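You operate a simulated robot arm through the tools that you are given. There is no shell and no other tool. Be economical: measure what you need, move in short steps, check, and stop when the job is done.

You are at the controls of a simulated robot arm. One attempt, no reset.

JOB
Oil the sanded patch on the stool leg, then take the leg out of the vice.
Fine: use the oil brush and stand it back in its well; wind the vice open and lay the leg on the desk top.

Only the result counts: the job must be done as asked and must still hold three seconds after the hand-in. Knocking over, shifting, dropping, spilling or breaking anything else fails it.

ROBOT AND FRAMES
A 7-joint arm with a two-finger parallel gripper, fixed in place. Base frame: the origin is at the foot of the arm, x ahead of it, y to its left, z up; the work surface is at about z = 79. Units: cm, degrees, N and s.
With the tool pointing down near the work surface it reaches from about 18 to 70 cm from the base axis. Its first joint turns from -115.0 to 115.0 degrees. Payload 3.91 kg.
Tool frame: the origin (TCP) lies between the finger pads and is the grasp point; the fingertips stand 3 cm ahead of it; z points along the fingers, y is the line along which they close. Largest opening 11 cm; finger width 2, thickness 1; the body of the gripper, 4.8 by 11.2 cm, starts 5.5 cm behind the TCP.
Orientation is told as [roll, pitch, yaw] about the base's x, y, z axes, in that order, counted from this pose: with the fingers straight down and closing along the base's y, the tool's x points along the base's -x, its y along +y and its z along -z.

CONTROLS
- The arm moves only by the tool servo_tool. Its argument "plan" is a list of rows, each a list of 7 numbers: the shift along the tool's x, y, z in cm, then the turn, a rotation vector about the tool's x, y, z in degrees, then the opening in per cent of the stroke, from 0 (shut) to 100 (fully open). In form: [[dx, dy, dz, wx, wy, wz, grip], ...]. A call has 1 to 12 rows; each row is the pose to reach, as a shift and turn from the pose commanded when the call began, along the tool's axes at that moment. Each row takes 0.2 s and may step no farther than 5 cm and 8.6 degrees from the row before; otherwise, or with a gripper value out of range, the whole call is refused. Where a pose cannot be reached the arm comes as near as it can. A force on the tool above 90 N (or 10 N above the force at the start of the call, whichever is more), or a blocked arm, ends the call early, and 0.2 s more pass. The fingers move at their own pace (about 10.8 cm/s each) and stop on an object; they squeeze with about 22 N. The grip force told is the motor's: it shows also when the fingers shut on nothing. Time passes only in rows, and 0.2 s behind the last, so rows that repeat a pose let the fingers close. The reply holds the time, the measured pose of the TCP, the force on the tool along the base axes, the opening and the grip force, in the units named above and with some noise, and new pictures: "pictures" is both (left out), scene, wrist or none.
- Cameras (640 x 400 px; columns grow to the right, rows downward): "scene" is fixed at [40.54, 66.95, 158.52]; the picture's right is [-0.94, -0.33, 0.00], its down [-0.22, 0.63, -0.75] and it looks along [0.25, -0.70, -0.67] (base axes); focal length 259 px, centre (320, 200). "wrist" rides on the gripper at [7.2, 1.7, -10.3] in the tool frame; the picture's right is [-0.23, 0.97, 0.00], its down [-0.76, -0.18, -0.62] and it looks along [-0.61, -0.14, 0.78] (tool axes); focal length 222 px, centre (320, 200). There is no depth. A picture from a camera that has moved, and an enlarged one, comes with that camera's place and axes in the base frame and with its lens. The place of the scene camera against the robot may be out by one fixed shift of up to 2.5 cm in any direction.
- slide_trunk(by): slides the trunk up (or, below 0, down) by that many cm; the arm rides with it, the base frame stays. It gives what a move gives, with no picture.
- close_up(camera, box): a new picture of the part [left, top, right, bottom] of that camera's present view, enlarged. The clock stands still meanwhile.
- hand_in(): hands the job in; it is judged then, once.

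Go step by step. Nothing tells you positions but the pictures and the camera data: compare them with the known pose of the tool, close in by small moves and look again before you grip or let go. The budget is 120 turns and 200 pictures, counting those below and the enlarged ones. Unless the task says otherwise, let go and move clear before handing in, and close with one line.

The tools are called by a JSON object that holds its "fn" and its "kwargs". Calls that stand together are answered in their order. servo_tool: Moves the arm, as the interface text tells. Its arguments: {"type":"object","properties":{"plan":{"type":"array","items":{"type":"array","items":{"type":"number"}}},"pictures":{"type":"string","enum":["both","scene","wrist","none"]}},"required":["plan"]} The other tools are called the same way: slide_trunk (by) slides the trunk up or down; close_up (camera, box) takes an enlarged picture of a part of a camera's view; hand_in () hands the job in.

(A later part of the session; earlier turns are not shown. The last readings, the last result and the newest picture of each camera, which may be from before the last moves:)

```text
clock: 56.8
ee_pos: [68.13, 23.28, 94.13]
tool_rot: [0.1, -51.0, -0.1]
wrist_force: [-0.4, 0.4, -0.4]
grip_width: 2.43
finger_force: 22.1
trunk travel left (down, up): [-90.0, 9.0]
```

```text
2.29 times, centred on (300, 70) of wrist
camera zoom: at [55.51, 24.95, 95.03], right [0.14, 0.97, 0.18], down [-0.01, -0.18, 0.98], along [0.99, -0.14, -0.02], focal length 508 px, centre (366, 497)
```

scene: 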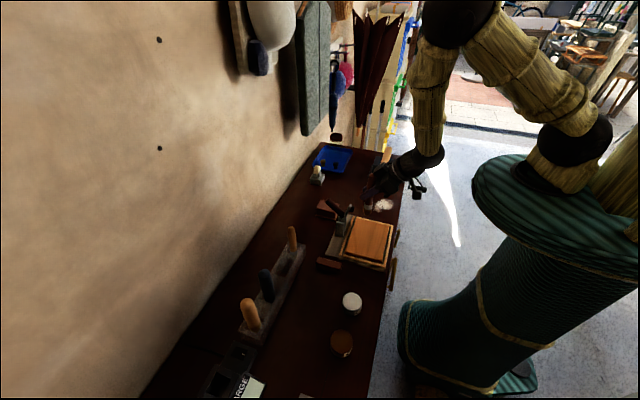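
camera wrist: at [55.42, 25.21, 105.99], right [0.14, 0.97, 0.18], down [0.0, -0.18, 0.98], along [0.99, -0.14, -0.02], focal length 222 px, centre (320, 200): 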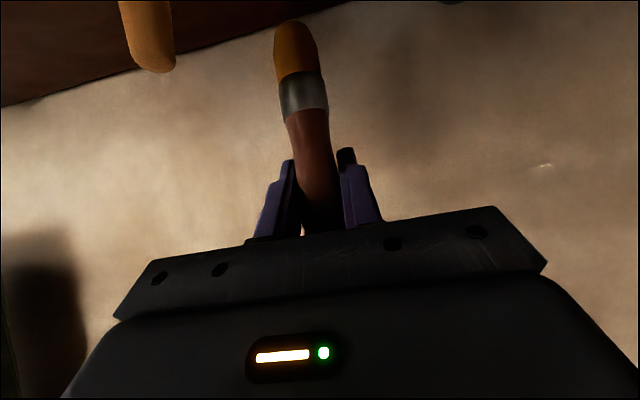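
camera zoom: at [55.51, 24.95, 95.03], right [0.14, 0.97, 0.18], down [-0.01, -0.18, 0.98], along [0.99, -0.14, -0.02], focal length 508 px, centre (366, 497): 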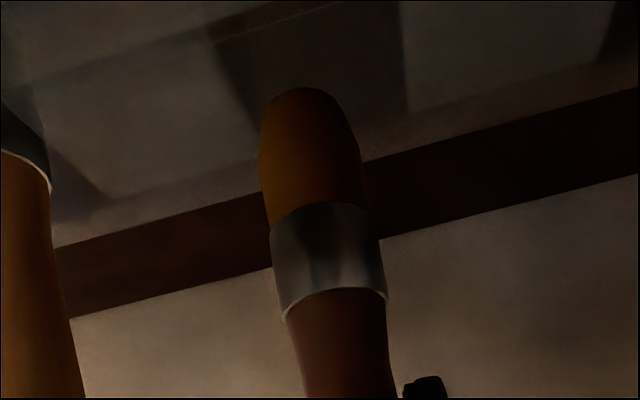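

The tip is at the rim and needs about +0.5 cm in y. I'll correct that and continue down slowly.

{"fn": "servo_tool", "kwargs": {"plan": [[0, 0.5, 0, 0, 0, 0, 0], [0.78, 0.5, 0.63, 0, 0, 0, 0], [1.55, 0.5, 1.26, 0, 0, 0, 0], [2.33, 0.5, 1.89, 0, 0, 0, 0]], "pictures": "none"}}

{"fn": "close_up", "kwargs": {"camera": "scene", "box": [260, 225, 330, 285]}}

{"fn": "close_up", "kwargs": {"camera": "wrist", "box": [160, 0, 440, 140]}}

```text
clock: 57.8
ee_pos: [68.25, 23.8, 91.28]
tool_rot: [0.0, -51.0, 0.0]
wrist_force: [-0.3, 0.6, -0.4]
grip_width: 2.43
finger_force: 21.9
trunk travel left (down, up): [-90.0, 9.0]
```

```text
6.67 times, centred on (295, 255) of scene
camera zoom: at [40.54, 66.95, 158.52], right [-0.94, -0.33, 0.0], down [-0.22, 0.63, -0.75], along [0.25, -0.7, -0.67], focal length 1725 px, centre (487, -167)
```

zoom: 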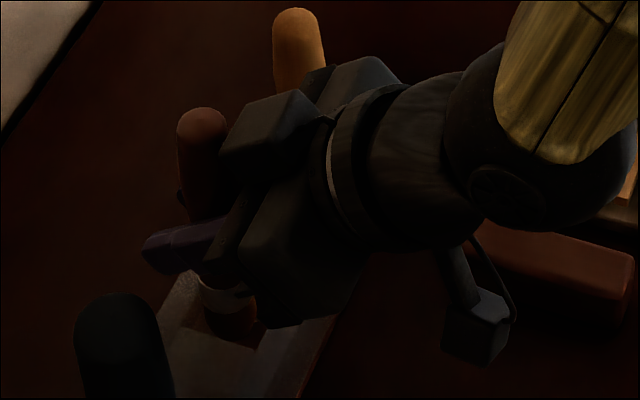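

```text
2.29 times, centred on (300, 70) of wrist
camera zoom: at [55.56, 25.5, 92.14], right [0.14, 0.97, 0.18], down [0.0, -0.18, 0.98], along [0.99, -0.14, -0.02], focal length 508 px, centre (366, 497)
```

zoom: 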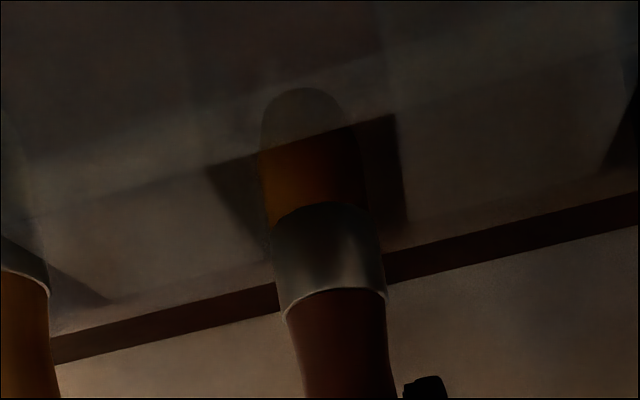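

The tip is inside the well behind the clear front wall. I'll continue down until light contact.

{"fn": "servo_tool", "kwargs": {"plan": [[0.54, 0, 0.44, 0, 0, 0, 0], [1.09, 0, 0.88, 0, 0, 0, 0], [1.4, 0, 1.13, 0, 0, 0, 0]], "pictures": "none"}}

{"fn": "close_up", "kwargs": {"camera": "wrist", "box": [160, 0, 440, 140]}}

```text
clock: 58.6
ee_pos: [68.13, 23.87, 89.45]
tool_rot: [0.0, -51.1, 0.0]
wrist_force: [0.6, -0.2, -0.9]
grip_width: 2.44
finger_force: 22.2
trunk travel left (down, up): [-90.0, 9.0]
```

```text
2.29 times, centred on (300, 70) of wrist
camera zoom: at [55.52, 25.52, 90.33], right [0.14, 0.97, 0.18], down [0.0, -0.18, 0.98], along [0.99, -0.14, -0.02], focal length 508 px, centre (366, 497)
```

zoom: 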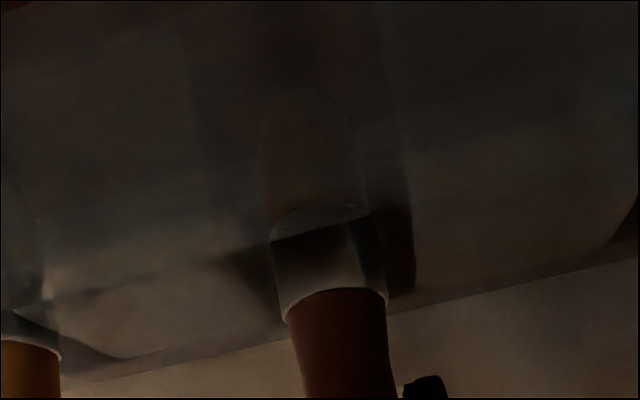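

About 0.3 cm remains. I'll lower to touch, then open slightly.

{"fn": "servo_tool", "kwargs": {"plan": [[0.16, 0, 0.13, 0, 0, 0, 0], [0.28, 0, 0.22, 0, 0, 0, 0]], "pictures": "none"}}

```text
clock: 59.2
ee_pos: [68.04, 23.89, 89.14]
tool_rot: [0.1, -51.0, -0.1]
wrist_force: [-0.1, -0.1, -0.8]
grip_width: 2.42
finger_force: 21.8
trunk travel left (down, up): [-90.0, 9.0]
```

{"fn": "servo_tool", "kwargs": {"plan": [[0.16, 0, 0.13, 0, 0, 0, 0], [0.31, 0, 0.25, 0, 0, 0, 0]], "pictures": "none"}}

{"fn": "close_up", "kwargs": {"camera": "wrist", "box": [160, 0, 440, 140]}}

```text
clock: 59.8
ee_pos: [68.13, 23.94, 88.76]
tool_rot: [0.0, -51.1, 0.0]
wrist_force: [-1.5, -0.2, 4.0]
grip_width: 2.44
finger_force: 21.7
trunk travel left (down, up): [-90.0, 9.0]
```

```text
2.29 times, centred on (300, 70) of wrist
camera zoom: at [55.47, 25.54, 89.65], right [0.14, 0.97, 0.18], down [-0.01, -0.18, 0.98], along [0.99, -0.14, -0.02], focal length 508 px, centre (366, 497)
```

zoom: 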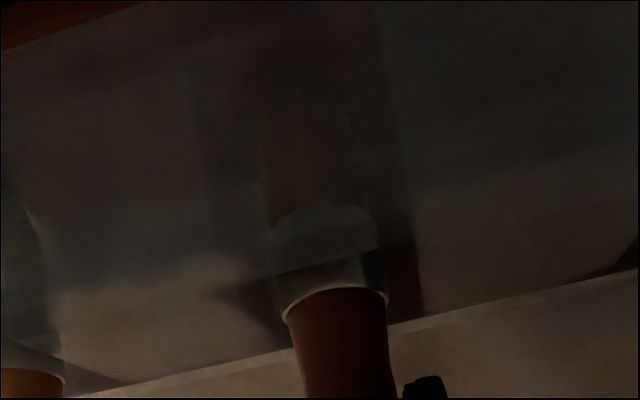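

It's resting on the floor at 4 N. I'll open the fingers.

{"fn": "servo_tool", "kwargs": {"plan": [[-0.1, 0, -0.08, 0, 0, 0, 28], [-0.1, 0, -0.08, 0, 0, 0, 40], [-0.1, 0, -0.08, 0, 0, 0, 50], [-0.1, 0, -0.08, 0, 0, 0, 50]], "pictures": "wrist"}}

```text
clock: 60.8
ee_pos: [68.0, 23.87, 88.77]
tool_rot: [-0.1, -50.9, -0.1]
wrist_force: [-0.9, 0.3, 0.5]
grip_width: 5.49
finger_force: 0.0
trunk travel left (down, up): [-90.0, 9.0]
camera wrist: at [55.46, 25.51, 89.66], right [0.14, 0.97, 0.18], down [0.0, -0.18, 0.98], along [0.99, -0.14, -0.02], focal length 222 px, centre (320, 200)
```

wrist: 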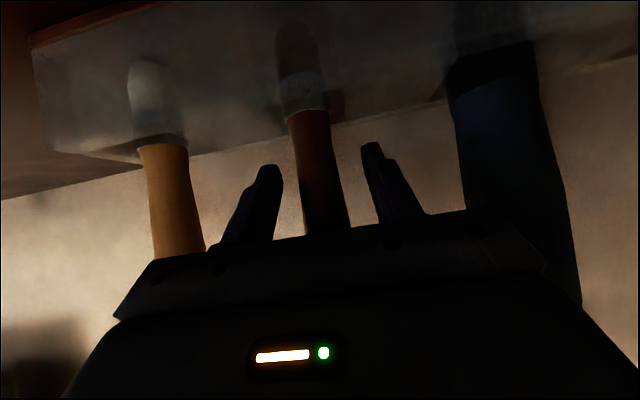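

It stands freely. I'll back out along the tool axis and check.

{"fn": "servo_tool", "kwargs": {"plan": [[0, 0, -4, 0, 0, 0, 50], [0, 0, -8.5, 0, 0, 0, 50], [0, 0, -13, 0, 0, 0, 50], [-3, 0, -16, 0, 0, 0, 50]]}}

{"fn": "close_up", "kwargs": {"camera": "scene", "box": [230, 200, 330, 300]}}

```text
clock: 61.8
ee_pos: [57.47, 23.89, 101.47]
tool_rot: [0.0, -51.1, 0.1]
wrist_force: [0.0, -0.8, 0.6]
grip_width: 5.5
finger_force: 0.0
trunk travel left (down, up): [-90.0, 9.0]
camera wrist: at [44.83, 25.54, 102.28], right [0.14, 0.97, 0.18], down [-0.01, -0.18, 0.98], along [0.99, -0.14, -0.02], focal length 222 px, centre (320, 200)
```

scene: 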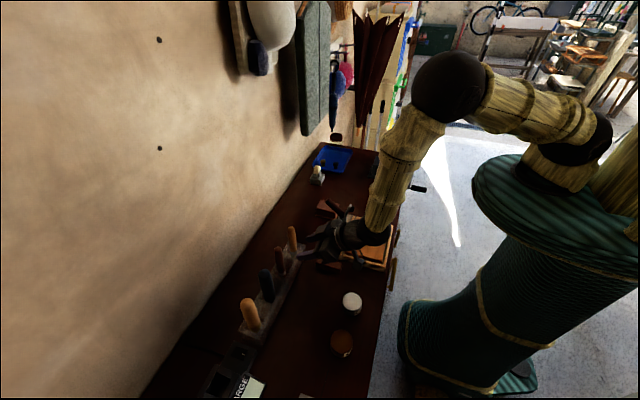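
wrist: 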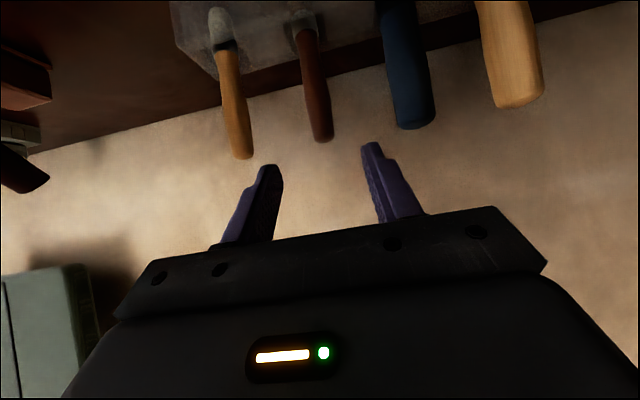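

```text
4.00 times, centred on (280, 250) of scene
camera zoom: at [40.54, 66.95, 158.52], right [-0.94, -0.33, 0.0], down [-0.22, 0.63, -0.75], along [0.25, -0.7, -0.67], focal length 1035 px, centre (480, 0)
```

zoom: 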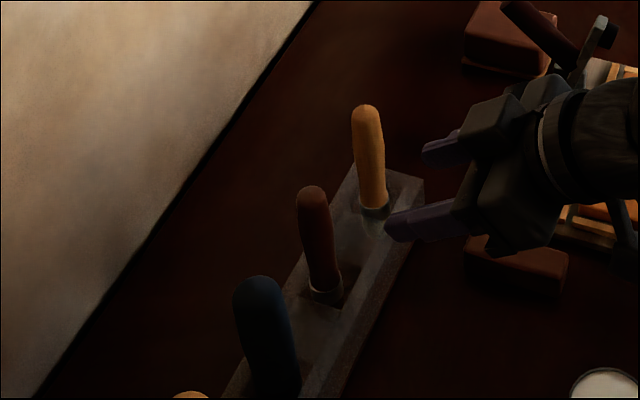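

The oil brush is back in its well. I'll go to the vice's crank, which hangs below the desk edge near (27,−45,76), for a close look.

{"fn": "servo_tool", "kwargs": {"plan": [[-0.22, -4.3, -2.11, 0, 8.5, 0, 50], [-0.44, -8.6, -4.22, 0, 17, 0, 50], [-0.66, -12.9, -6.33, 0, 25.5, 0, 50], [-0.88, -17.2, -8.44, 0, 34, 0, 50], [-1.1, -21.5, -10.55, 0, 42.5, 0, 50], [-1.32, -25.8, -12.66, 0, 51, 0, 50], [-1.32, -30.1, -12.66, 0, 51, 0, 50], [-1.32, -34.4, -12.66, 0, 51, 0, 50], [-1.32, -38.7, -12.66, 0, 51, 0, 50], [-1.32, -43, -12.66, 0, 51, 0, 50], [-1.32, -47.3, -12.66, 0, 51, 0, 50], [-1.32, -51.6, -12.66, 0, 51, 0, 50]], "pictures": "none"}}

{"fn": "servo_tool", "kwargs": {"plan": [[4, -2.5, 0, 0, 0, 0, 50], [8, -5, 0, 0, 0, 0, 50], [12, -7.5, 0, 0, 0, 0, 50], [16, -10, 0, 0, 0, 0, 50], [20, -12.5, 0, 0, 0, 0, 50], [24, -14, 0, 0, 0, 0, 50]], "pictures": "wrist"}}

{"fn": "close_up", "kwargs": {"camera": "scene", "box": [370, 130, 450, 210]}}

```text
clock: 64.4
ee_pos: [48.69, -27.64, 110.2]
tool_rot: [0.0, 0.0, 0.0]
wrist_force: [-0.7, 0.6, 0.0]
grip_width: 5.51
finger_force: 0.0
trunk travel left (down, up): [-90.0, 9.0]
```

```text
clock: 65.8
ee_pos: [24.15, -41.8, 110.3]
tool_rot: [0.1, 0.0, 0.1]
wrist_force: [-0.1, -0.2, 0.7]
grip_width: 5.53
finger_force: 0.0
trunk travel left (down, up): [-90.0, 9.0]
camera wrist: at [16.87, -40.15, 120.61], right [0.23, 0.97, 0.0], down [0.76, -0.18, 0.62], along [0.61, -0.14, -0.78], focal length 222 px, centre (320, 200)
```

wrist: 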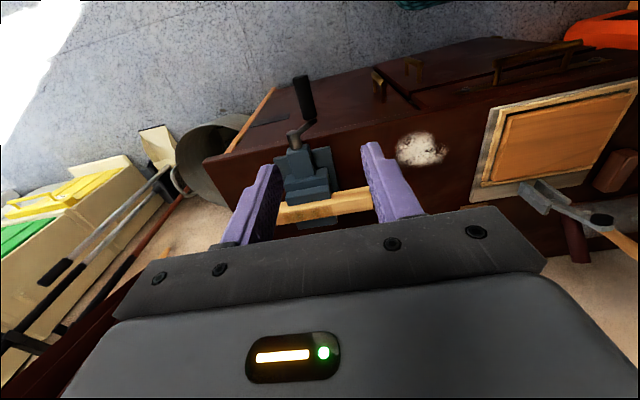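

```text
5.00 times, centred on (410, 170) of scene
camera zoom: at [40.54, 66.95, 158.52], right [-0.94, -0.33, 0.0], down [-0.22, 0.63, -0.75], along [0.25, -0.7, -0.67], focal length 1294 px, centre (-130, 350)
```

zoom: 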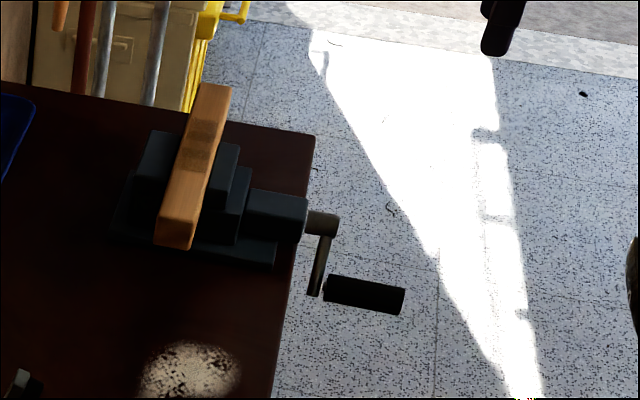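

{"fn": "close_up", "kwargs": {"camera": "wrist", "box": [250, 60, 390, 200]}}

```text
2.86 times, centred on (320, 130) of wrist
camera zoom: at [16.87, -40.15, 120.61], right [0.23, 0.97, 0.0], down [0.76, -0.18, 0.62], along [0.61, -0.14, -0.78], focal length 635 px, centre (320, 400)
```

zoom: 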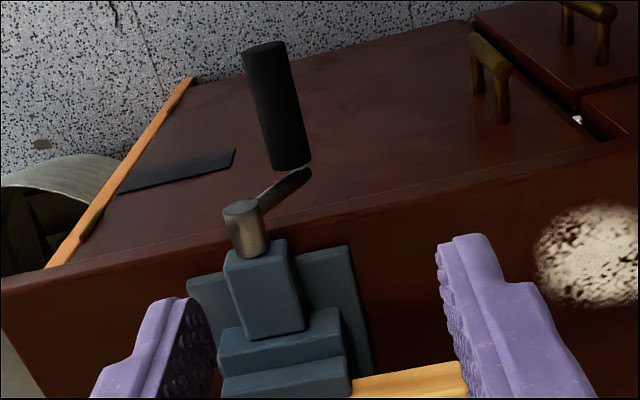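

The handle is parallel to x, around (26.8,−45,77), with the screw axis near (y −48.7, z 82.5). I'll descend above the handle with fingers straddling in y.

{"fn": "servo_tool", "kwargs": {"plan": [[-1, -1.5, 4.5, 0, 0, 0, 50], [-2.2, -3.2, 9, 0, 0, 0, 50], [-2.2, -3.2, 13.5, 0, 0, 0, 50], [-2.2, -3.2, 18, 0, 0, 0, 50], [-2.2, -3.2, 22, 0, 0, 0, 50]], "pictures": "wrist"}}

{"fn": "close_up", "kwargs": {"camera": "scene", "box": [370, 130, 450, 210]}}

{"fn": "close_up", "kwargs": {"camera": "wrist", "box": [200, 40, 440, 240]}}

```text
clock: 67.0
ee_pos: [26.51, -45.03, 88.02]
tool_rot: [0.0, 0.0, 0.0]
wrist_force: [-0.4, -0.4, -0.1]
grip_width: 5.51
finger_force: 0.1
trunk travel left (down, up): [-90.0, 9.0]
camera wrist: at [19.25, -43.35, 98.39], right [0.23, 0.97, 0.0], down [0.76, -0.18, 0.62], along [0.61, -0.14, -0.78], focal length 222 px, centre (320, 200)
```

wrist: 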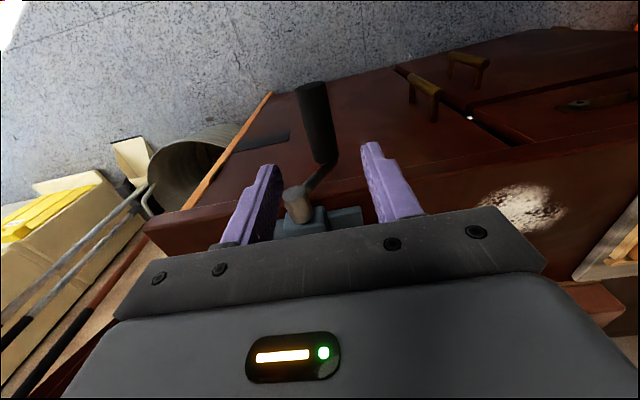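

```text
5.00 times, centred on (410, 170) of scene
camera zoom: at [40.54, 66.95, 158.52], right [-0.94, -0.33, 0.0], down [-0.22, 0.63, -0.75], along [0.25, -0.7, -0.67], focal length 1294 px, centre (-130, 350)
```

zoom: 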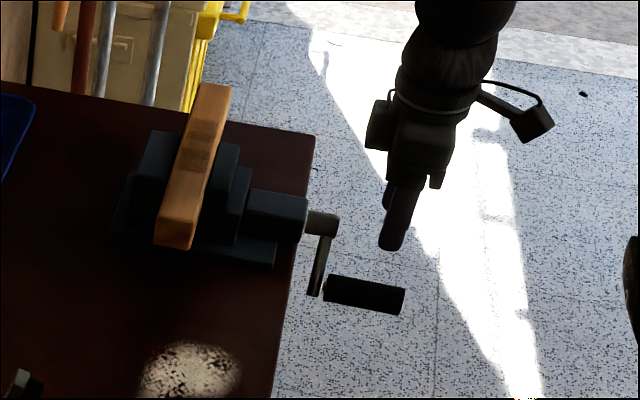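

```text
2.00 times, centred on (320, 140) of wrist
camera zoom: at [19.25, -43.35, 98.39], right [0.23, 0.97, 0.0], down [0.76, -0.18, 0.62], along [0.61, -0.14, -0.78], focal length 444 px, centre (320, 320)
```

zoom: 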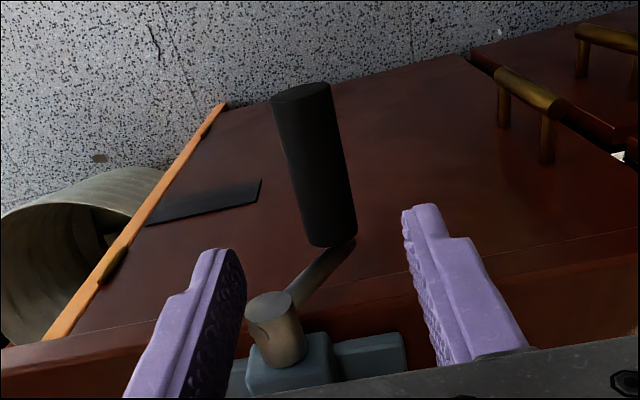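

Handle axis is about (y −45.1, z 77), and the fingers are aligned. I'll descend to it.

{"fn": "servo_tool", "kwargs": {"plan": [[0, 0, 4, 0, 0, 0, 50], [0, -0.1, 8, 0, 0, 0, 50], [0, -0.1, 10.8, 0, 0, 0, 50]], "pictures": "wrist"}}

{"fn": "close_up", "kwargs": {"camera": "scene", "box": [370, 130, 450, 210]}}

```text
clock: 67.8
ee_pos: [26.76, -45.01, 77.11]
tool_rot: [0.0, 0.1, 0.0]
wrist_force: [-0.5, 0.5, 0.5]
grip_width: 5.5
finger_force: 0.0
trunk travel left (down, up): [-90.0, 9.0]
camera wrist: at [19.47, -43.36, 87.56], right [0.23, 0.97, 0.0], down [0.76, -0.18, 0.62], along [0.61, -0.14, -0.78], focal length 222 px, centre (320, 200)
```

wrist: 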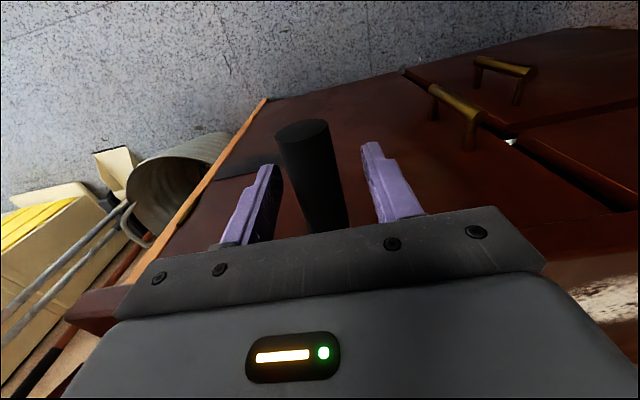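

```text
5.00 times, centred on (410, 170) of scene
camera zoom: at [40.54, 66.95, 158.52], right [-0.94, -0.33, 0.0], down [-0.22, 0.63, -0.75], along [0.25, -0.7, -0.67], focal length 1294 px, centre (-130, 350)
```

zoom: 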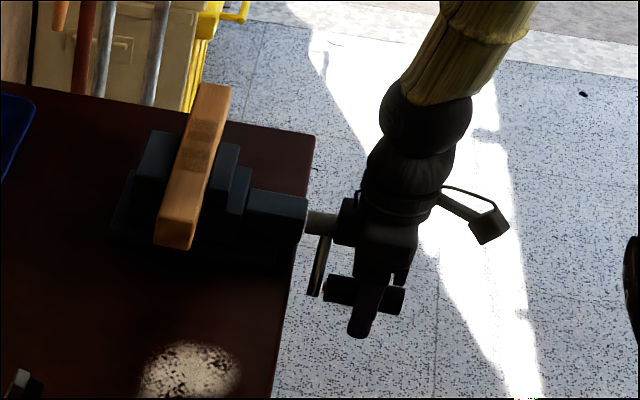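

The handle is between the pads, so I'll close on it.

{"fn": "servo_tool", "kwargs": {"plan": [[0, 0, 0, 0, 0, 0, 20], [0, 0, 0, 0, 0, 0, 0], [0, 0, 0, 0, 0, 0, 0], [0, 0, 0, 0, 0, 0, 0]], "pictures": "none"}}

```text
clock: 68.8
ee_pos: [26.69, -44.98, 77.27]
tool_rot: [-0.1, 0.0, -0.1]
wrist_force: [-0.4, -2.9, 2.6]
grip_width: 2.68
finger_force: 44.6
trunk travel left (down, up): [-90.0, 9.0]
```

I have the handle. I'll try the first few degrees counterclockwise (towards −y, down) and watch the force.

{"fn": "servo_tool", "kwargs": {"plan": [[0, -0.37, 0.32, 0, 0, 0, 0], [0, -0.75, 0.62, 0, 0, 0, 0], [0, -1.23, 0.93, 0, 0, 0, 0]], "pictures": "none"}}

{"fn": "close_up", "kwargs": {"camera": "scene", "box": [370, 130, 450, 210]}}

```text
clock: 69.6
ee_pos: [26.7, -46.03, 76.58]
tool_rot: [0.0, 0.0, 0.0]
wrist_force: [-3.1, 10.5, 21.3]
grip_width: 2.7
finger_force: 45.1
trunk travel left (down, up): [-90.0, 9.0]
```

```text
5.00 times, centred on (410, 170) of scene
camera zoom: at [40.54, 66.95, 158.52], right [-0.94, -0.33, 0.0], down [-0.22, 0.63, -0.75], along [0.25, -0.7, -0.67], focal length 1294 px, centre (-130, 350)
```

zoom: 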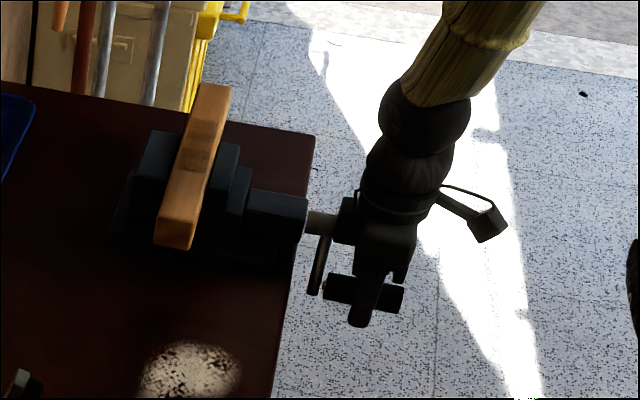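

The force pattern fits an axis at (y −48.8, z 82.4), r≈6.45. I'll continue along that circle.

{"fn": "servo_tool", "kwargs": {"plan": [[0, -0.83, 0.13, 0, 0, 0, 0], [0, -1.66, 0.29, 0, 0, 0, 0], [0, -2.5, 0.35, 0, 0, 0, 0], [0, -3.34, 0.29, 0, 0, 0, 0]], "pictures": "none"}}

```text
clock: 70.2
ee_pos: [26.75, -46.05, 76.69]
tool_rot: [1.1, 0.0, 0.7]
wrist_force: [-16.9, 47.1, 67.1]
grip_width: 2.71
finger_force: 44.9
trunk travel left (down, up): [-90.0, 9.0]
stopped in row 2: the force on the tool passed its limit (the readings are from after the stop); the commanded pose is now the measured one
```

It's blocked, and the gripper body is probably pressing on the screw's end from above. I'll open, tilt the tool so the body leans away from the vice, and grip again.

{"fn": "servo_tool", "kwargs": {"plan": [[0, 0, 0, 0, 0, 0, 50], [0, 0, 0, 0, 0, 0, 50]], "pictures": "none"}}

{"fn": "servo_tool", "kwargs": {"plan": [[0, 0, 0, 0, -8, 0, 50], [0, 0, 0, 0, -16, 0, 50], [0, 0, 0, 0, -24, 0, 50], [0, 0, 0, 0, -32, 0, 50], [0, 0, 0, 0, -36, 0, 50]]}}

{"fn": "close_up", "kwargs": {"camera": "scene", "box": [370, 130, 450, 210]}}

```text
clock: 70.8
ee_pos: [26.7, -45.78, 76.5]
tool_rot: [0.9, 0.0, 0.6]
wrist_force: [-14.8, 57.4, 61.3]
grip_width: 5.75
finger_force: 2.0
trunk travel left (down, up): [-90.0, 9.0]
```

```text
clock: 72.0
ee_pos: [26.92, -46.71, 76.02]
tool_rot: [1.2, -35.8, -0.4]
wrist_force: [-0.4, 0.2, 1.2]
grip_width: 5.5
finger_force: 0.0
trunk travel left (down, up): [-90.0, 9.0]
camera wrist: at [14.97, -45.23, 80.17], right [0.18, 0.97, 0.15], down [0.25, -0.19, 0.95], along [0.95, -0.13, -0.28], focal length 222 px, centre (320, 200)
```

scene: 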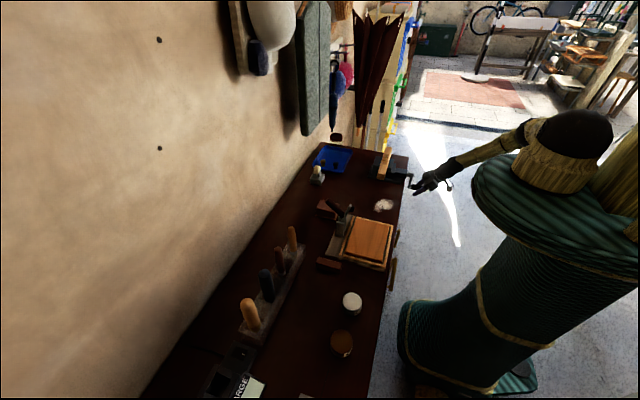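
wrist: 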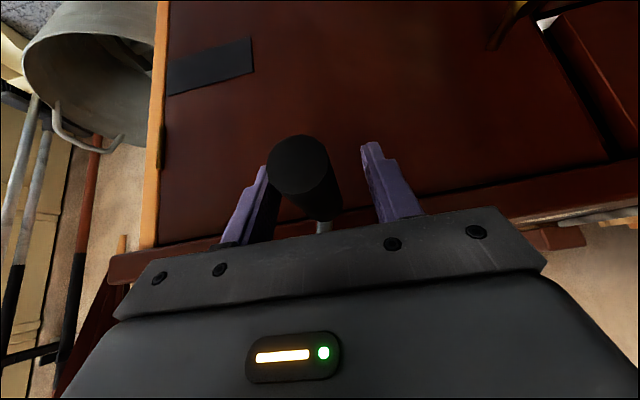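

```text
5.00 times, centred on (410, 170) of scene
camera zoom: at [40.54, 66.95, 158.52], right [-0.94, -0.33, 0.0], down [-0.22, 0.63, -0.75], along [0.25, -0.7, -0.67], focal length 1294 px, centre (-130, 350)
```

zoom: 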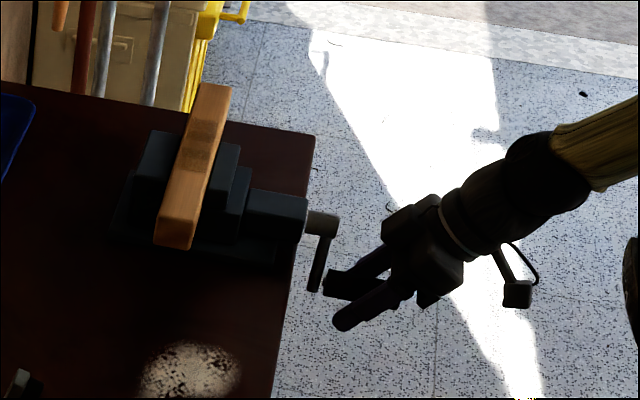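

With the tool tilted the body is clear, and the crank did turn a little (handle at about y −47, z 76.2). I'll grip and continue round.

{"fn": "servo_tool", "kwargs": {"plan": [[0, -0.2, 0, 0, 0, 0, 20], [0, -0.2, 0, 0, 0, 0, 0], [0, -0.2, 0, 0, 0, 0, 0]], "pictures": "none"}}

{"fn": "servo_tool", "kwargs": {"plan": [[0, -0.7, 0.17, 0, 0, 0, 0], [0.1, -1.5, 0.2, 0, 0, 0, 0], [0.1, -2.4, 0.2, 0, 0, 0, 0]], "pictures": "wrist"}}

```text
clock: 72.8
ee_pos: [26.95, -46.93, 76.02]
tool_rot: [1.3, -35.8, -0.4]
wrist_force: [-4.3, -0.5, -1.4]
grip_width: 2.7
finger_force: 45.2
trunk travel left (down, up): [-90.0, 9.0]
```

```text
clock: 73.6
ee_pos: [26.96, -49.27, 75.94]
tool_rot: [1.1, -35.9, -0.3]
wrist_force: [-13.7, 0.6, 4.6]
grip_width: 2.68
finger_force: 45.1
trunk travel left (down, up): [-90.0, 9.0]
camera wrist: at [14.92, -47.87, 80.02], right [0.18, 0.97, 0.15], down [0.25, -0.19, 0.95], along [0.95, -0.13, -0.28], focal length 222 px, centre (320, 200)
```

wrist: 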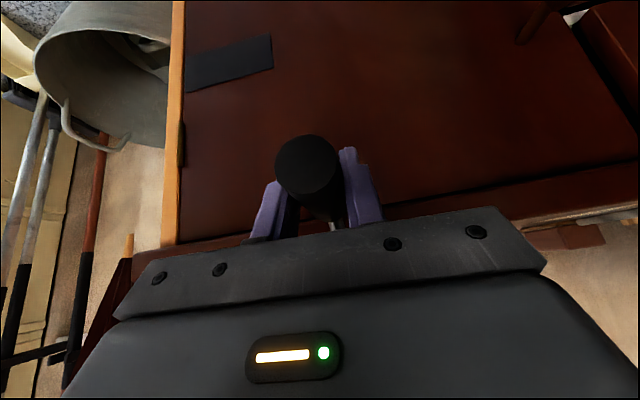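

It turns smoothly and the handle is creeping towards me, so the vice is opening. I'll continue round, allowing for the drift.

{"fn": "servo_tool", "kwargs": {"plan": [[-0.01, -0.87, -0.18, 0, 0, 0, 0], [-0.1, -1.74, -0.42, 0, 0, 0, 0], [-0.27, -2.56, -0.74, 0, 0, 0, 0], [-0.51, -3.32, -1.16, 0, 0, 0, 0], [-0.81, -4.01, -1.66, 0, 0, 0, 0], [-1.165, -4.61, -2.23, 0, 0, 0, 0]], "pictures": "wrist"}}

{"fn": "close_up", "kwargs": {"camera": "scene", "box": [370, 130, 450, 210]}}

```text
clock: 75.0
ee_pos: [26.95, -53.35, 78.42]
tool_rot: [1.5, -36.0, -0.2]
wrist_force: [7.0, 33.5, 21.0]
grip_width: 2.71
finger_force: 45.0
trunk travel left (down, up): [-90.0, 9.0]
camera wrist: at [14.9, -52.01, 82.46], right [0.17, 0.97, 0.15], down [0.25, -0.19, 0.95], along [0.95, -0.12, -0.28], focal length 222 px, centre (320, 200)
```

wrist: 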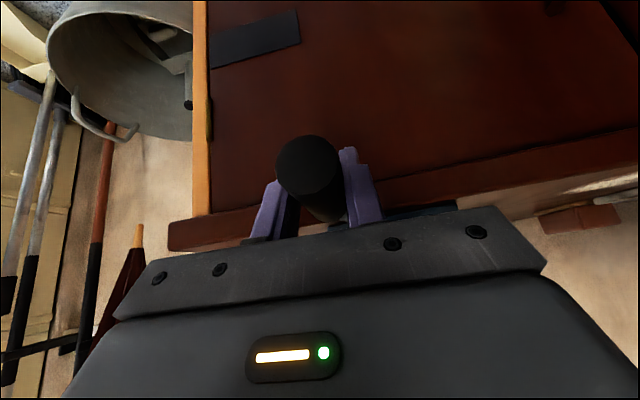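

```text
5.00 times, centred on (410, 170) of scene
camera zoom: at [40.54, 66.95, 158.52], right [-0.94, -0.33, 0.0], down [-0.22, 0.63, -0.75], along [0.25, -0.7, -0.67], focal length 1294 px, centre (-130, 350)
```

zoom: 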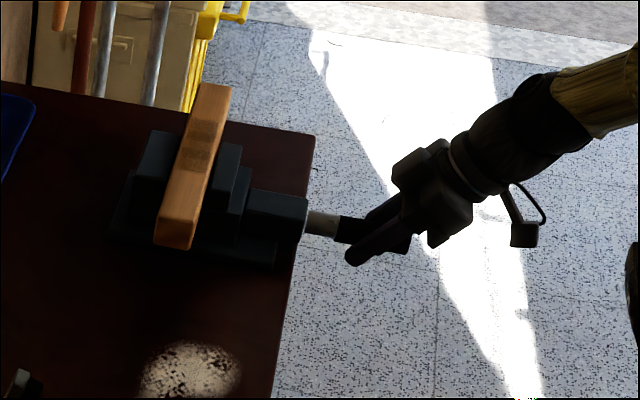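

The force suggests the axis is (y −48.3, z 82.2), r≈6.34. I'll continue with the refined circle.

{"fn": "servo_tool", "kwargs": {"plan": [[-0.39, 0.15, -0.46, 0, 0, 0, 0], [-0.86, -0.24, -1.1, 0, 0, 0, 0], [-1.33, -0.51, -1.8, 0, 0, 0, 0], [-1.83, -0.67, -2.52, 0, 0, 0, 0], [-2.32, -0.7, -3.25, 0, 0, 0, 0]], "pictures": "none"}}

```text
clock: 76.2
ee_pos: [26.9, -54.47, 82.03]
tool_rot: [1.3, -35.8, -0.3]
wrist_force: [21.8, 20.2, -2.7]
grip_width: 2.71
finger_force: 44.9
trunk travel left (down, up): [-90.0, 9.0]
```

{"fn": "servo_tool", "kwargs": {"plan": [[-0.68, 0.25, -0.59, 0, 0, 0, 0], [-1.26, 0.46, -1.23, 0, 0, 0, 0], [-1.75, 0.79, -1.89, 0, 0, 0, 0], [-2.2, 1.23, -2.51, 0, 0, 0, 0], [-2.6, 1.78, -3.07, 0, 0, 0, 0], [-2.97, 2.41, -3.57, 0, 0, 0, 0]], "pictures": "none"}}

{"fn": "close_up", "kwargs": {"camera": "scene", "box": [370, 130, 450, 210]}}

```text
clock: 77.6
ee_pos: [26.92, -52.21, 86.43]
tool_rot: [1.5, -35.6, -0.4]
wrist_force: [-0.2, 21.8, -28.5]
grip_width: 2.71
finger_force: 44.3
trunk travel left (down, up): [-90.0, 9.0]
```

```text
5.00 times, centred on (410, 170) of scene
camera zoom: at [40.54, 66.95, 158.52], right [-0.94, -0.33, 0.0], down [-0.22, 0.63, -0.75], along [0.25, -0.7, -0.67], focal length 1294 px, centre (-130, 350)
```

zoom: 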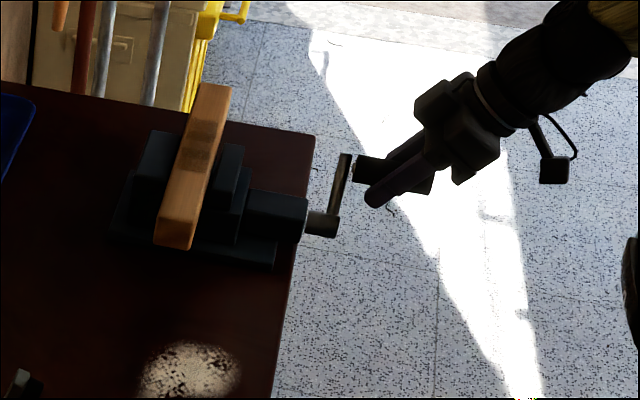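

Refit: axis (y −48.6, z 81.8), r≈5.9. I'll continue over the top.

{"fn": "servo_tool", "kwargs": {"plan": [[0.09, 0.64, 0.12, 0, 0, 0, 0], [-0.12, 1.38, -0.17, 0, 0, 0, 0], [-0.27, 2.16, -0.37, 0, 0, 0, 0], [-0.36, 2.97, -0.49, 0, 0, 0, 0], [-0.38, 3.8, -0.52, 0, 0, 0, 0], [-0.32, 4.61, -0.44, 0, 0, 0, 0], [-0.21, 5.41, -0.28, 0, 0, 0, 0], [-0.02, 6.18, -0.03, 0, 0, 0, 0], [0.22, 6.89, 0.3, 0, 0, 0, 0]], "pictures": "none"}}

{"fn": "close_up", "kwargs": {"camera": "scene", "box": [370, 130, 450, 210]}}

```text
clock: 79.6
ee_pos: [26.87, -45.05, 86.73]
tool_rot: [1.5, -36.1, -0.2]
wrist_force: [-1.8, 16.8, 23.2]
grip_width: 2.69
finger_force: 44.9
trunk travel left (down, up): [-90.0, 9.0]
```

```text
5.00 times, centred on (410, 170) of scene
camera zoom: at [40.54, 66.95, 158.52], right [-0.94, -0.33, 0.0], down [-0.22, 0.63, -0.75], along [0.25, -0.7, -0.67], focal length 1294 px, centre (-130, 350)
```

zoom: 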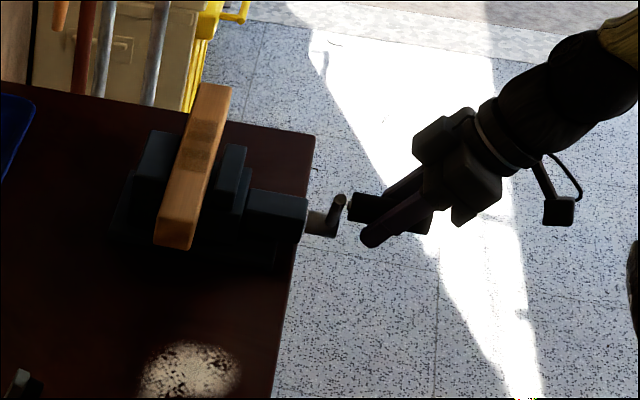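

{"fn": "close_up", "kwargs": {"camera": "scene", "box": [380, 146, 412, 184]}}

```text
10.53 times, centred on (396, 165) of scene
camera zoom: at [40.54, 66.95, 158.52], right [-0.94, -0.33, 0.0], down [-0.22, 0.63, -0.75], along [0.25, -0.7, -0.67], focal length 2724 px, centre (-480, 568)
```

zoom: 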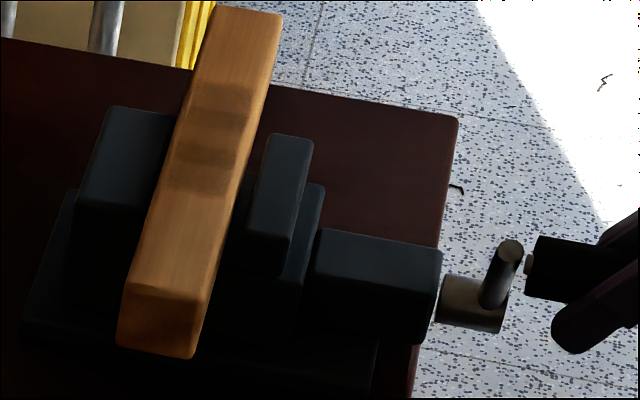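

The jaw has already moved off the leg by about 0.7 cm. I'll continue about another turn to give good clearance.

{"fn": "servo_tool", "kwargs": {"plan": [[0.28, 0.97, 0.38, 0, 0, 0, 0], [0.65, 1.53, 0.89, 0, 0, 0, 0], [1.05, 2, 1.45, 0, 0, 0, 0], [1.49, 2.36, 2.05, 0, 0, 0, 0], [1.96, 2.62, 2.7, 0, 0, 0, 0], [2.45, 2.77, 3.37, 0, 0, 0, 0], [2.94, 2.8, 4.05, 0, 0, 0, 0], [3.43, 2.71, 4.72, 0, 0, 0, 0], [3.9, 2.51, 5.37, 0, 0, 0, 0], [4.36, 2.19, 6, 0, 0, 0, 0], [4.79, 1.77, 6.59, 0, 0, 0, 0], [5.17, 1.26, 7.12, 0, 0, 0, 0]], "pictures": "none"}}

{"fn": "close_up", "kwargs": {"camera": "scene", "box": [370, 140, 434, 200]}}

```text
clock: 82.2
ee_pos: [26.84, -44.1, 77.68]
tool_rot: [1.3, -35.7, -0.2]
wrist_force: [0.7, 12.9, -13.0]
grip_width: 2.69
finger_force: 44.6
trunk travel left (down, up): [-90.0, 9.0]
```

```text
6.67 times, centred on (402, 170) of scene
camera zoom: at [40.54, 66.95, 158.52], right [-0.94, -0.33, 0.0], down [-0.22, 0.63, -0.75], along [0.25, -0.7, -0.67], focal length 1725 px, centre (-227, 400)
```

zoom: 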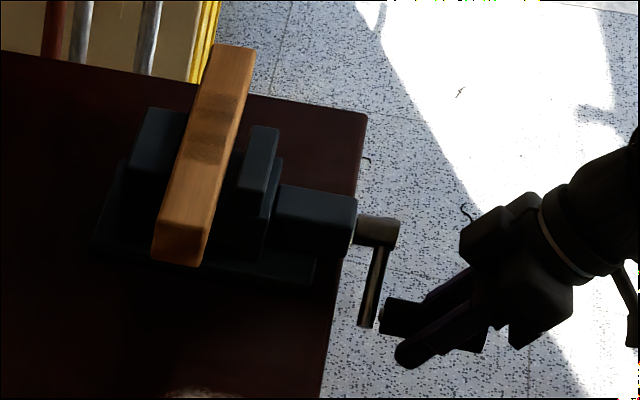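

The gap keeps growing. I'll make another turn in two calls.

{"fn": "servo_tool", "kwargs": {"plan": [[0.38, -0.68, 0.53, 0, 0, 0, 0], [0.7, -1.46, 0.96, 0, 0, 0, 0], [0.93, -2.31, 1.29, 0, 0, 0, 0], [1.09, -3.21, 1.5, 0, 0, 0, 0], [1.16, -4.15, 1.6, 0, 0, 0, 0], [1.15, -5.09, 1.59, 0, 0, 0, 0], [1.05, -6.01, 1.45, 0, 0, 0, 0], [0.86, -6.9, 1.19, 0, 0, 0, 0], [0.6, -7.73, 0.83, 0, 0, 0, 0], [0.26, -8.47, 0.36, 0, 0, 0, 0], [-0.14, -9.12, -0.19, 0, 0, 0, 0], [-0.59, -9.66, -0.82, 0, 0, 0, 0]], "pictures": "none"}}

```text
clock: 84.8
ee_pos: [26.94, -53.62, 78.67]
tool_rot: [1.3, -35.9, -0.3]
wrist_force: [-5.0, 8.2, 3.0]
grip_width: 2.68
finger_force: 45.0
trunk travel left (down, up): [-90.0, 9.0]
```

{"fn": "servo_tool", "kwargs": {"plan": [[-0.5, -0.4, -0.69, 0, 0, 0, 0], [-1.03, -0.67, -1.42, 0, 0, 0, 0], [-1.58, -0.79, -2.18, 0, 0, 0, 0], [-2.13, -0.77, -2.94, 0, 0, 0, 0], [-2.68, -0.6, -3.68, 0, 0, 0, 0], [-3.2, -0.28, -4.4, 0, 0, 0, 0], [-3.69, 0.17, -5.07, 0, 0, 0, 0], [-4.12, 0.74, -5.67, 0, 0, 0, 0], [-4.5, 1.42, -6.2, 0, 0, 0, 0], [-4.82, 2.2, -6.63, 0, 0, 0, 0], [-5.06, 3.05, -6.96, 0, 0, 0, 0], [-5.22, 3.95, -7.18, 0, 0, 0, 0]], "pictures": "none"}}

{"fn": "close_up", "kwargs": {"camera": "scene", "box": [370, 140, 434, 200]}}

```text
clock: 87.4
ee_pos: [26.96, -50.12, 87.58]
tool_rot: [1.4, -35.9, -0.5]
wrist_force: [-9.6, 1.4, -9.6]
grip_width: 2.68
finger_force: 45.1
trunk travel left (down, up): [-90.0, 9.0]
```

```text
6.67 times, centred on (402, 170) of scene
camera zoom: at [40.54, 66.95, 158.52], right [-0.94, -0.33, 0.0], down [-0.22, 0.63, -0.75], along [0.25, -0.7, -0.67], focal length 1725 px, centre (-227, 400)
```

zoom: 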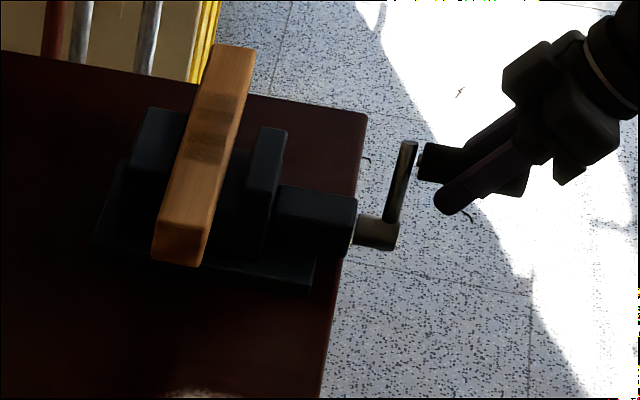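

The jaw is well clear now, so I'll release the handle and back away.

{"fn": "servo_tool", "kwargs": {"plan": [[0, 0, 0, 0, 0, 0, 50], [0, 0, 0, 0, 0, 0, 50], [0, 0, -3, 0, 0, 0, 50], [-2, 0, -6.5, 0, 0, 0, 50], [-5, 0, -10, 0, 0, 0, 50]], "pictures": "none"}}

```text
clock: 88.6
ee_pos: [25.03, -49.99, 98.86]
tool_rot: [1.4, -35.8, -0.4]
wrist_force: [0.2, -0.5, 0.5]
grip_width: 5.5
finger_force: 0.0
trunk travel left (down, up): [-90.0, 9.0]
```

I'll level the tool and look at the open vice and leg.

{"fn": "servo_tool", "kwargs": {"plan": [[0, 2, -3, -1.4, 8, 0, 60], [0, 4, -6, -1.4, 16, 0, 70], [0, 6, -9, -1.4, 24, 0, 70], [0, 8, -10, -1.4, 32, 0, 70], [0, 9, -10, -1.4, 36, 0, 70]], "pictures": "wrist"}}

{"fn": "close_up", "kwargs": {"camera": "wrist", "box": [180, 80, 420, 230]}}

{"fn": "close_up", "kwargs": {"camera": "scene", "box": [380, 146, 412, 184]}}

```text
clock: 89.8
ee_pos: [19.2, -41.21, 106.76]
tool_rot: [2.3, 0.2, 0.7]
wrist_force: [-0.3, 0.0, -0.1]
grip_width: 7.69
finger_force: 0.0
trunk travel left (down, up): [-90.0, 9.0]
camera wrist: at [11.98, -40.15, 117.24], right [0.21, 0.98, 0.04], down [0.77, -0.19, 0.61], along [0.61, -0.1, -0.79], focal length 222 px, centre (320, 200)
```

wrist: 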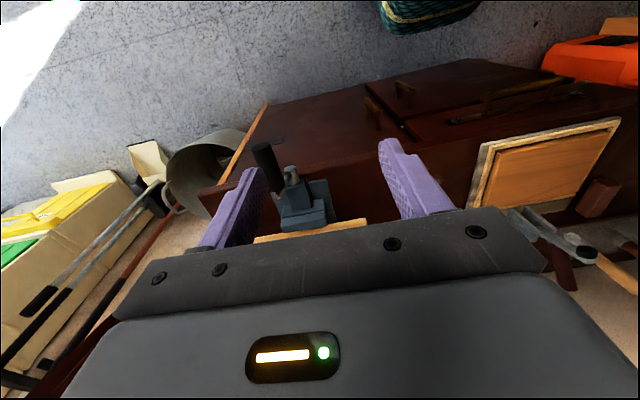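

```text
2.67 times, centred on (300, 155) of wrist
camera zoom: at [11.98, -40.15, 117.24], right [0.21, 0.98, 0.04], down [0.77, -0.19, 0.61], along [0.61, -0.1, -0.79], focal length 592 px, centre (373, 320)
```

zoom: 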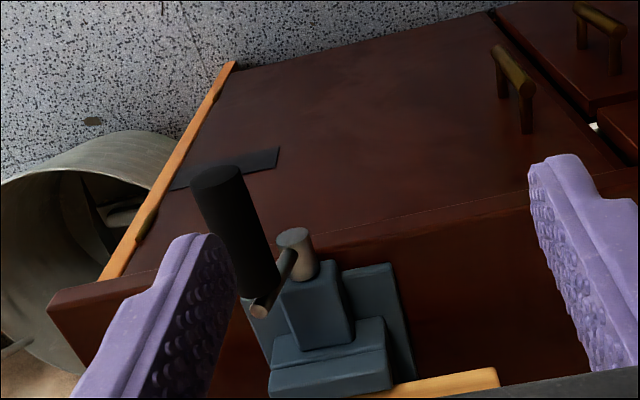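

```text
10.53 times, centred on (396, 165) of scene
camera zoom: at [40.54, 66.95, 158.52], right [-0.94, -0.33, 0.0], down [-0.22, 0.63, -0.75], along [0.25, -0.7, -0.67], focal length 2724 px, centre (-480, 568)
```

zoom: 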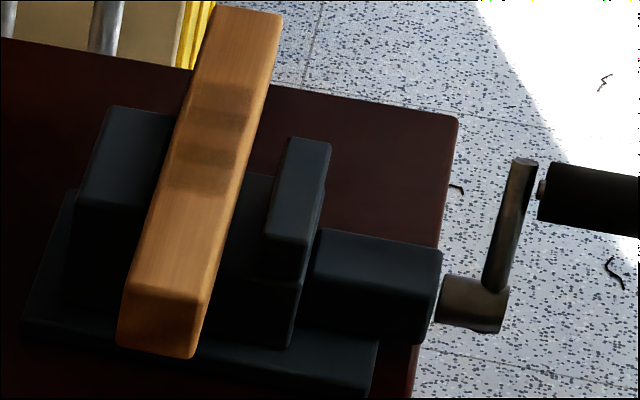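

The jaw is about 2 cm clear of the leg. I'll move over the desk and then yaw 90° to close across the leg.

{"fn": "servo_tool", "kwargs": {"plan": [[-3.5, 2.3, -1.5, 2.3, 0, 0.7, 70], [-7, 4.6, -2.5, 2.3, 0, 0.7, 70], [-10.5, 6.9, -3, 2.3, 0, 0.7, 70], [-14, 9.2, -3, 2.3, 0, 0.7, 70], [-17.5, 11.5, -3, 2.3, 0, 0.7, 70], [-21, 13, -3, 2.3, 0, 0.7, 70], [-25, 13, -3, 2.3, 0, 0.7, 70]], "pictures": "none"}}

{"fn": "servo_tool", "kwargs": {"plan": [[0, 0, 0, 0, 0, 8.2, 70], [0, 0, 0, 0, 0, 16.4, 70], [0, 0, 0, 0, 0, 24.6, 70], [0, 0, 0, 0, 0, 32.8, 70], [0, 0, 0, 0, 0, 41, 70], [0, 0, 0, 0, 0, 49.2, 70], [0, 0, 0, 0, 0, 57.4, 70], [0, 0, 0, 0, 0, 65.6, 70], [0, 0, 0, 0, 0, 73.8, 70], [0, 0, 0, 0, 0, 82, 70], [0, 0, 0, 0, 0, 90, 70]], "pictures": "wrist"}}

```text
clock: 91.4
ee_pos: [44.29, -28.03, 110.25]
tool_rot: [0.0, 0.3, 0.0]
wrist_force: [-0.3, 0.8, -0.3]
grip_width: 7.72
finger_force: 0.1
trunk travel left (down, up): [-90.0, 9.0]
```

```text
clock: 93.8
ee_pos: [44.12, -28.17, 110.44]
tool_rot: [-0.1, -0.1, -89.9]
wrist_force: [0.4, 0.4, 0.1]
grip_width: 7.68
finger_force: 0.1
trunk travel left (down, up): [-90.0, 9.0]
camera wrist: at [45.8, -20.99, 120.7], right [0.97, -0.23, 0.0], down [-0.18, -0.76, 0.62], along [-0.14, -0.61, -0.78], focal length 222 px, centre (320, 200)
```

wrist: 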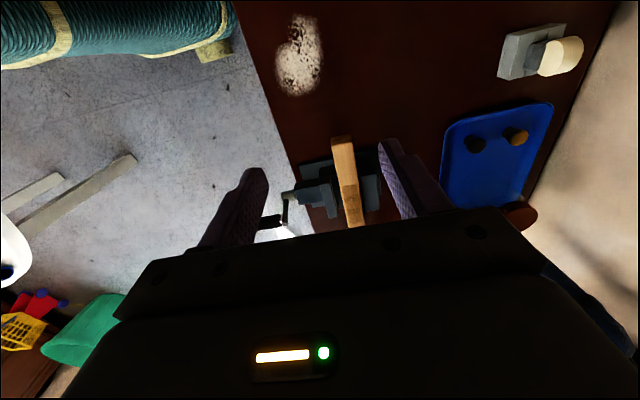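

{"fn": "close_up", "kwargs": {"camera": "wrist", "box": [260, 110, 420, 240]}}

```text
3.08 times, centred on (340, 175) of wrist
camera zoom: at [45.8, -20.99, 120.7], right [0.97, -0.23, 0.0], down [-0.18, -0.76, 0.62], along [-0.14, -0.61, -0.78], focal length 684 px, centre (258, 277)
```

zoom: 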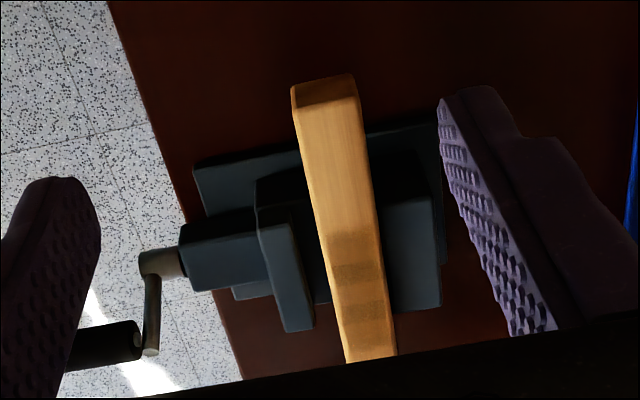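

From this view the jaws span y −43 to −53 and the leg's near end (y ≈ −36) is free. I'll grip it just outside the jaws at y ≈ −40.8.

{"fn": "servo_tool", "kwargs": {"plan": [[-4, 0.7, 2, 0, 0, 0, 60], [-8, 1.4, 4, 0, 0, 0, 60], [-12, 1.5, 6, 0, 0, 0, 60], [-12.6, 1.5, 10.5, 0, 0, 0, 60], [-12.6, 1.5, 15.5, 0, 0, 0, 60]], "pictures": "both"}}

{"fn": "close_up", "kwargs": {"camera": "scene", "box": [370, 130, 434, 190]}}

```text
clock: 95.0
ee_pos: [45.78, -40.64, 94.67]
tool_rot: [-0.2, 0.1, -89.9]
wrist_force: [0.3, -0.6, -0.5]
grip_width: 6.58
finger_force: 0.0
trunk travel left (down, up): [-90.0, 9.0]
camera wrist: at [47.51, -33.44, 104.99], right [0.97, -0.23, 0.0], down [-0.17, -0.76, 0.62], along [-0.14, -0.61, -0.78], focal length 222 px, centre (320, 200)
```

scene: 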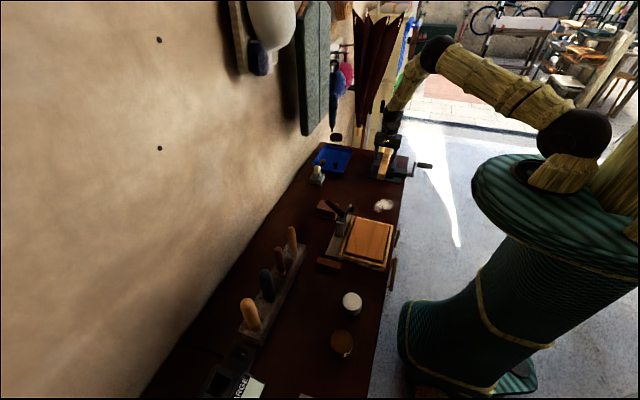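
wrist: 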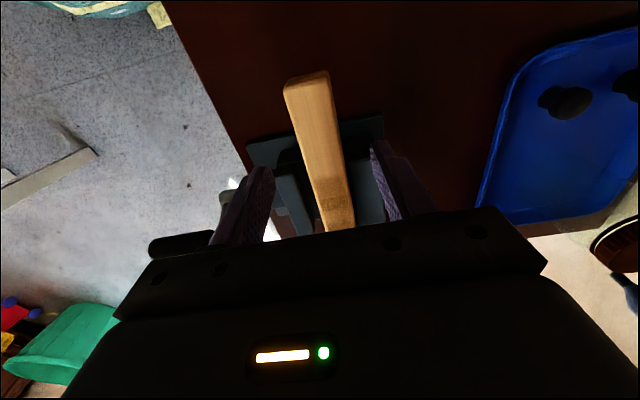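

```text
6.67 times, centred on (402, 160) of scene
camera zoom: at [40.54, 66.95, 158.52], right [-0.94, -0.33, 0.0], down [-0.22, 0.63, -0.75], along [0.25, -0.7, -0.67], focal length 1725 px, centre (-227, 467)
```

zoom: 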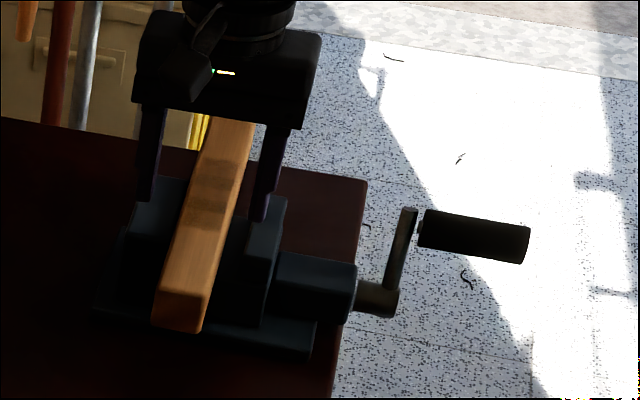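

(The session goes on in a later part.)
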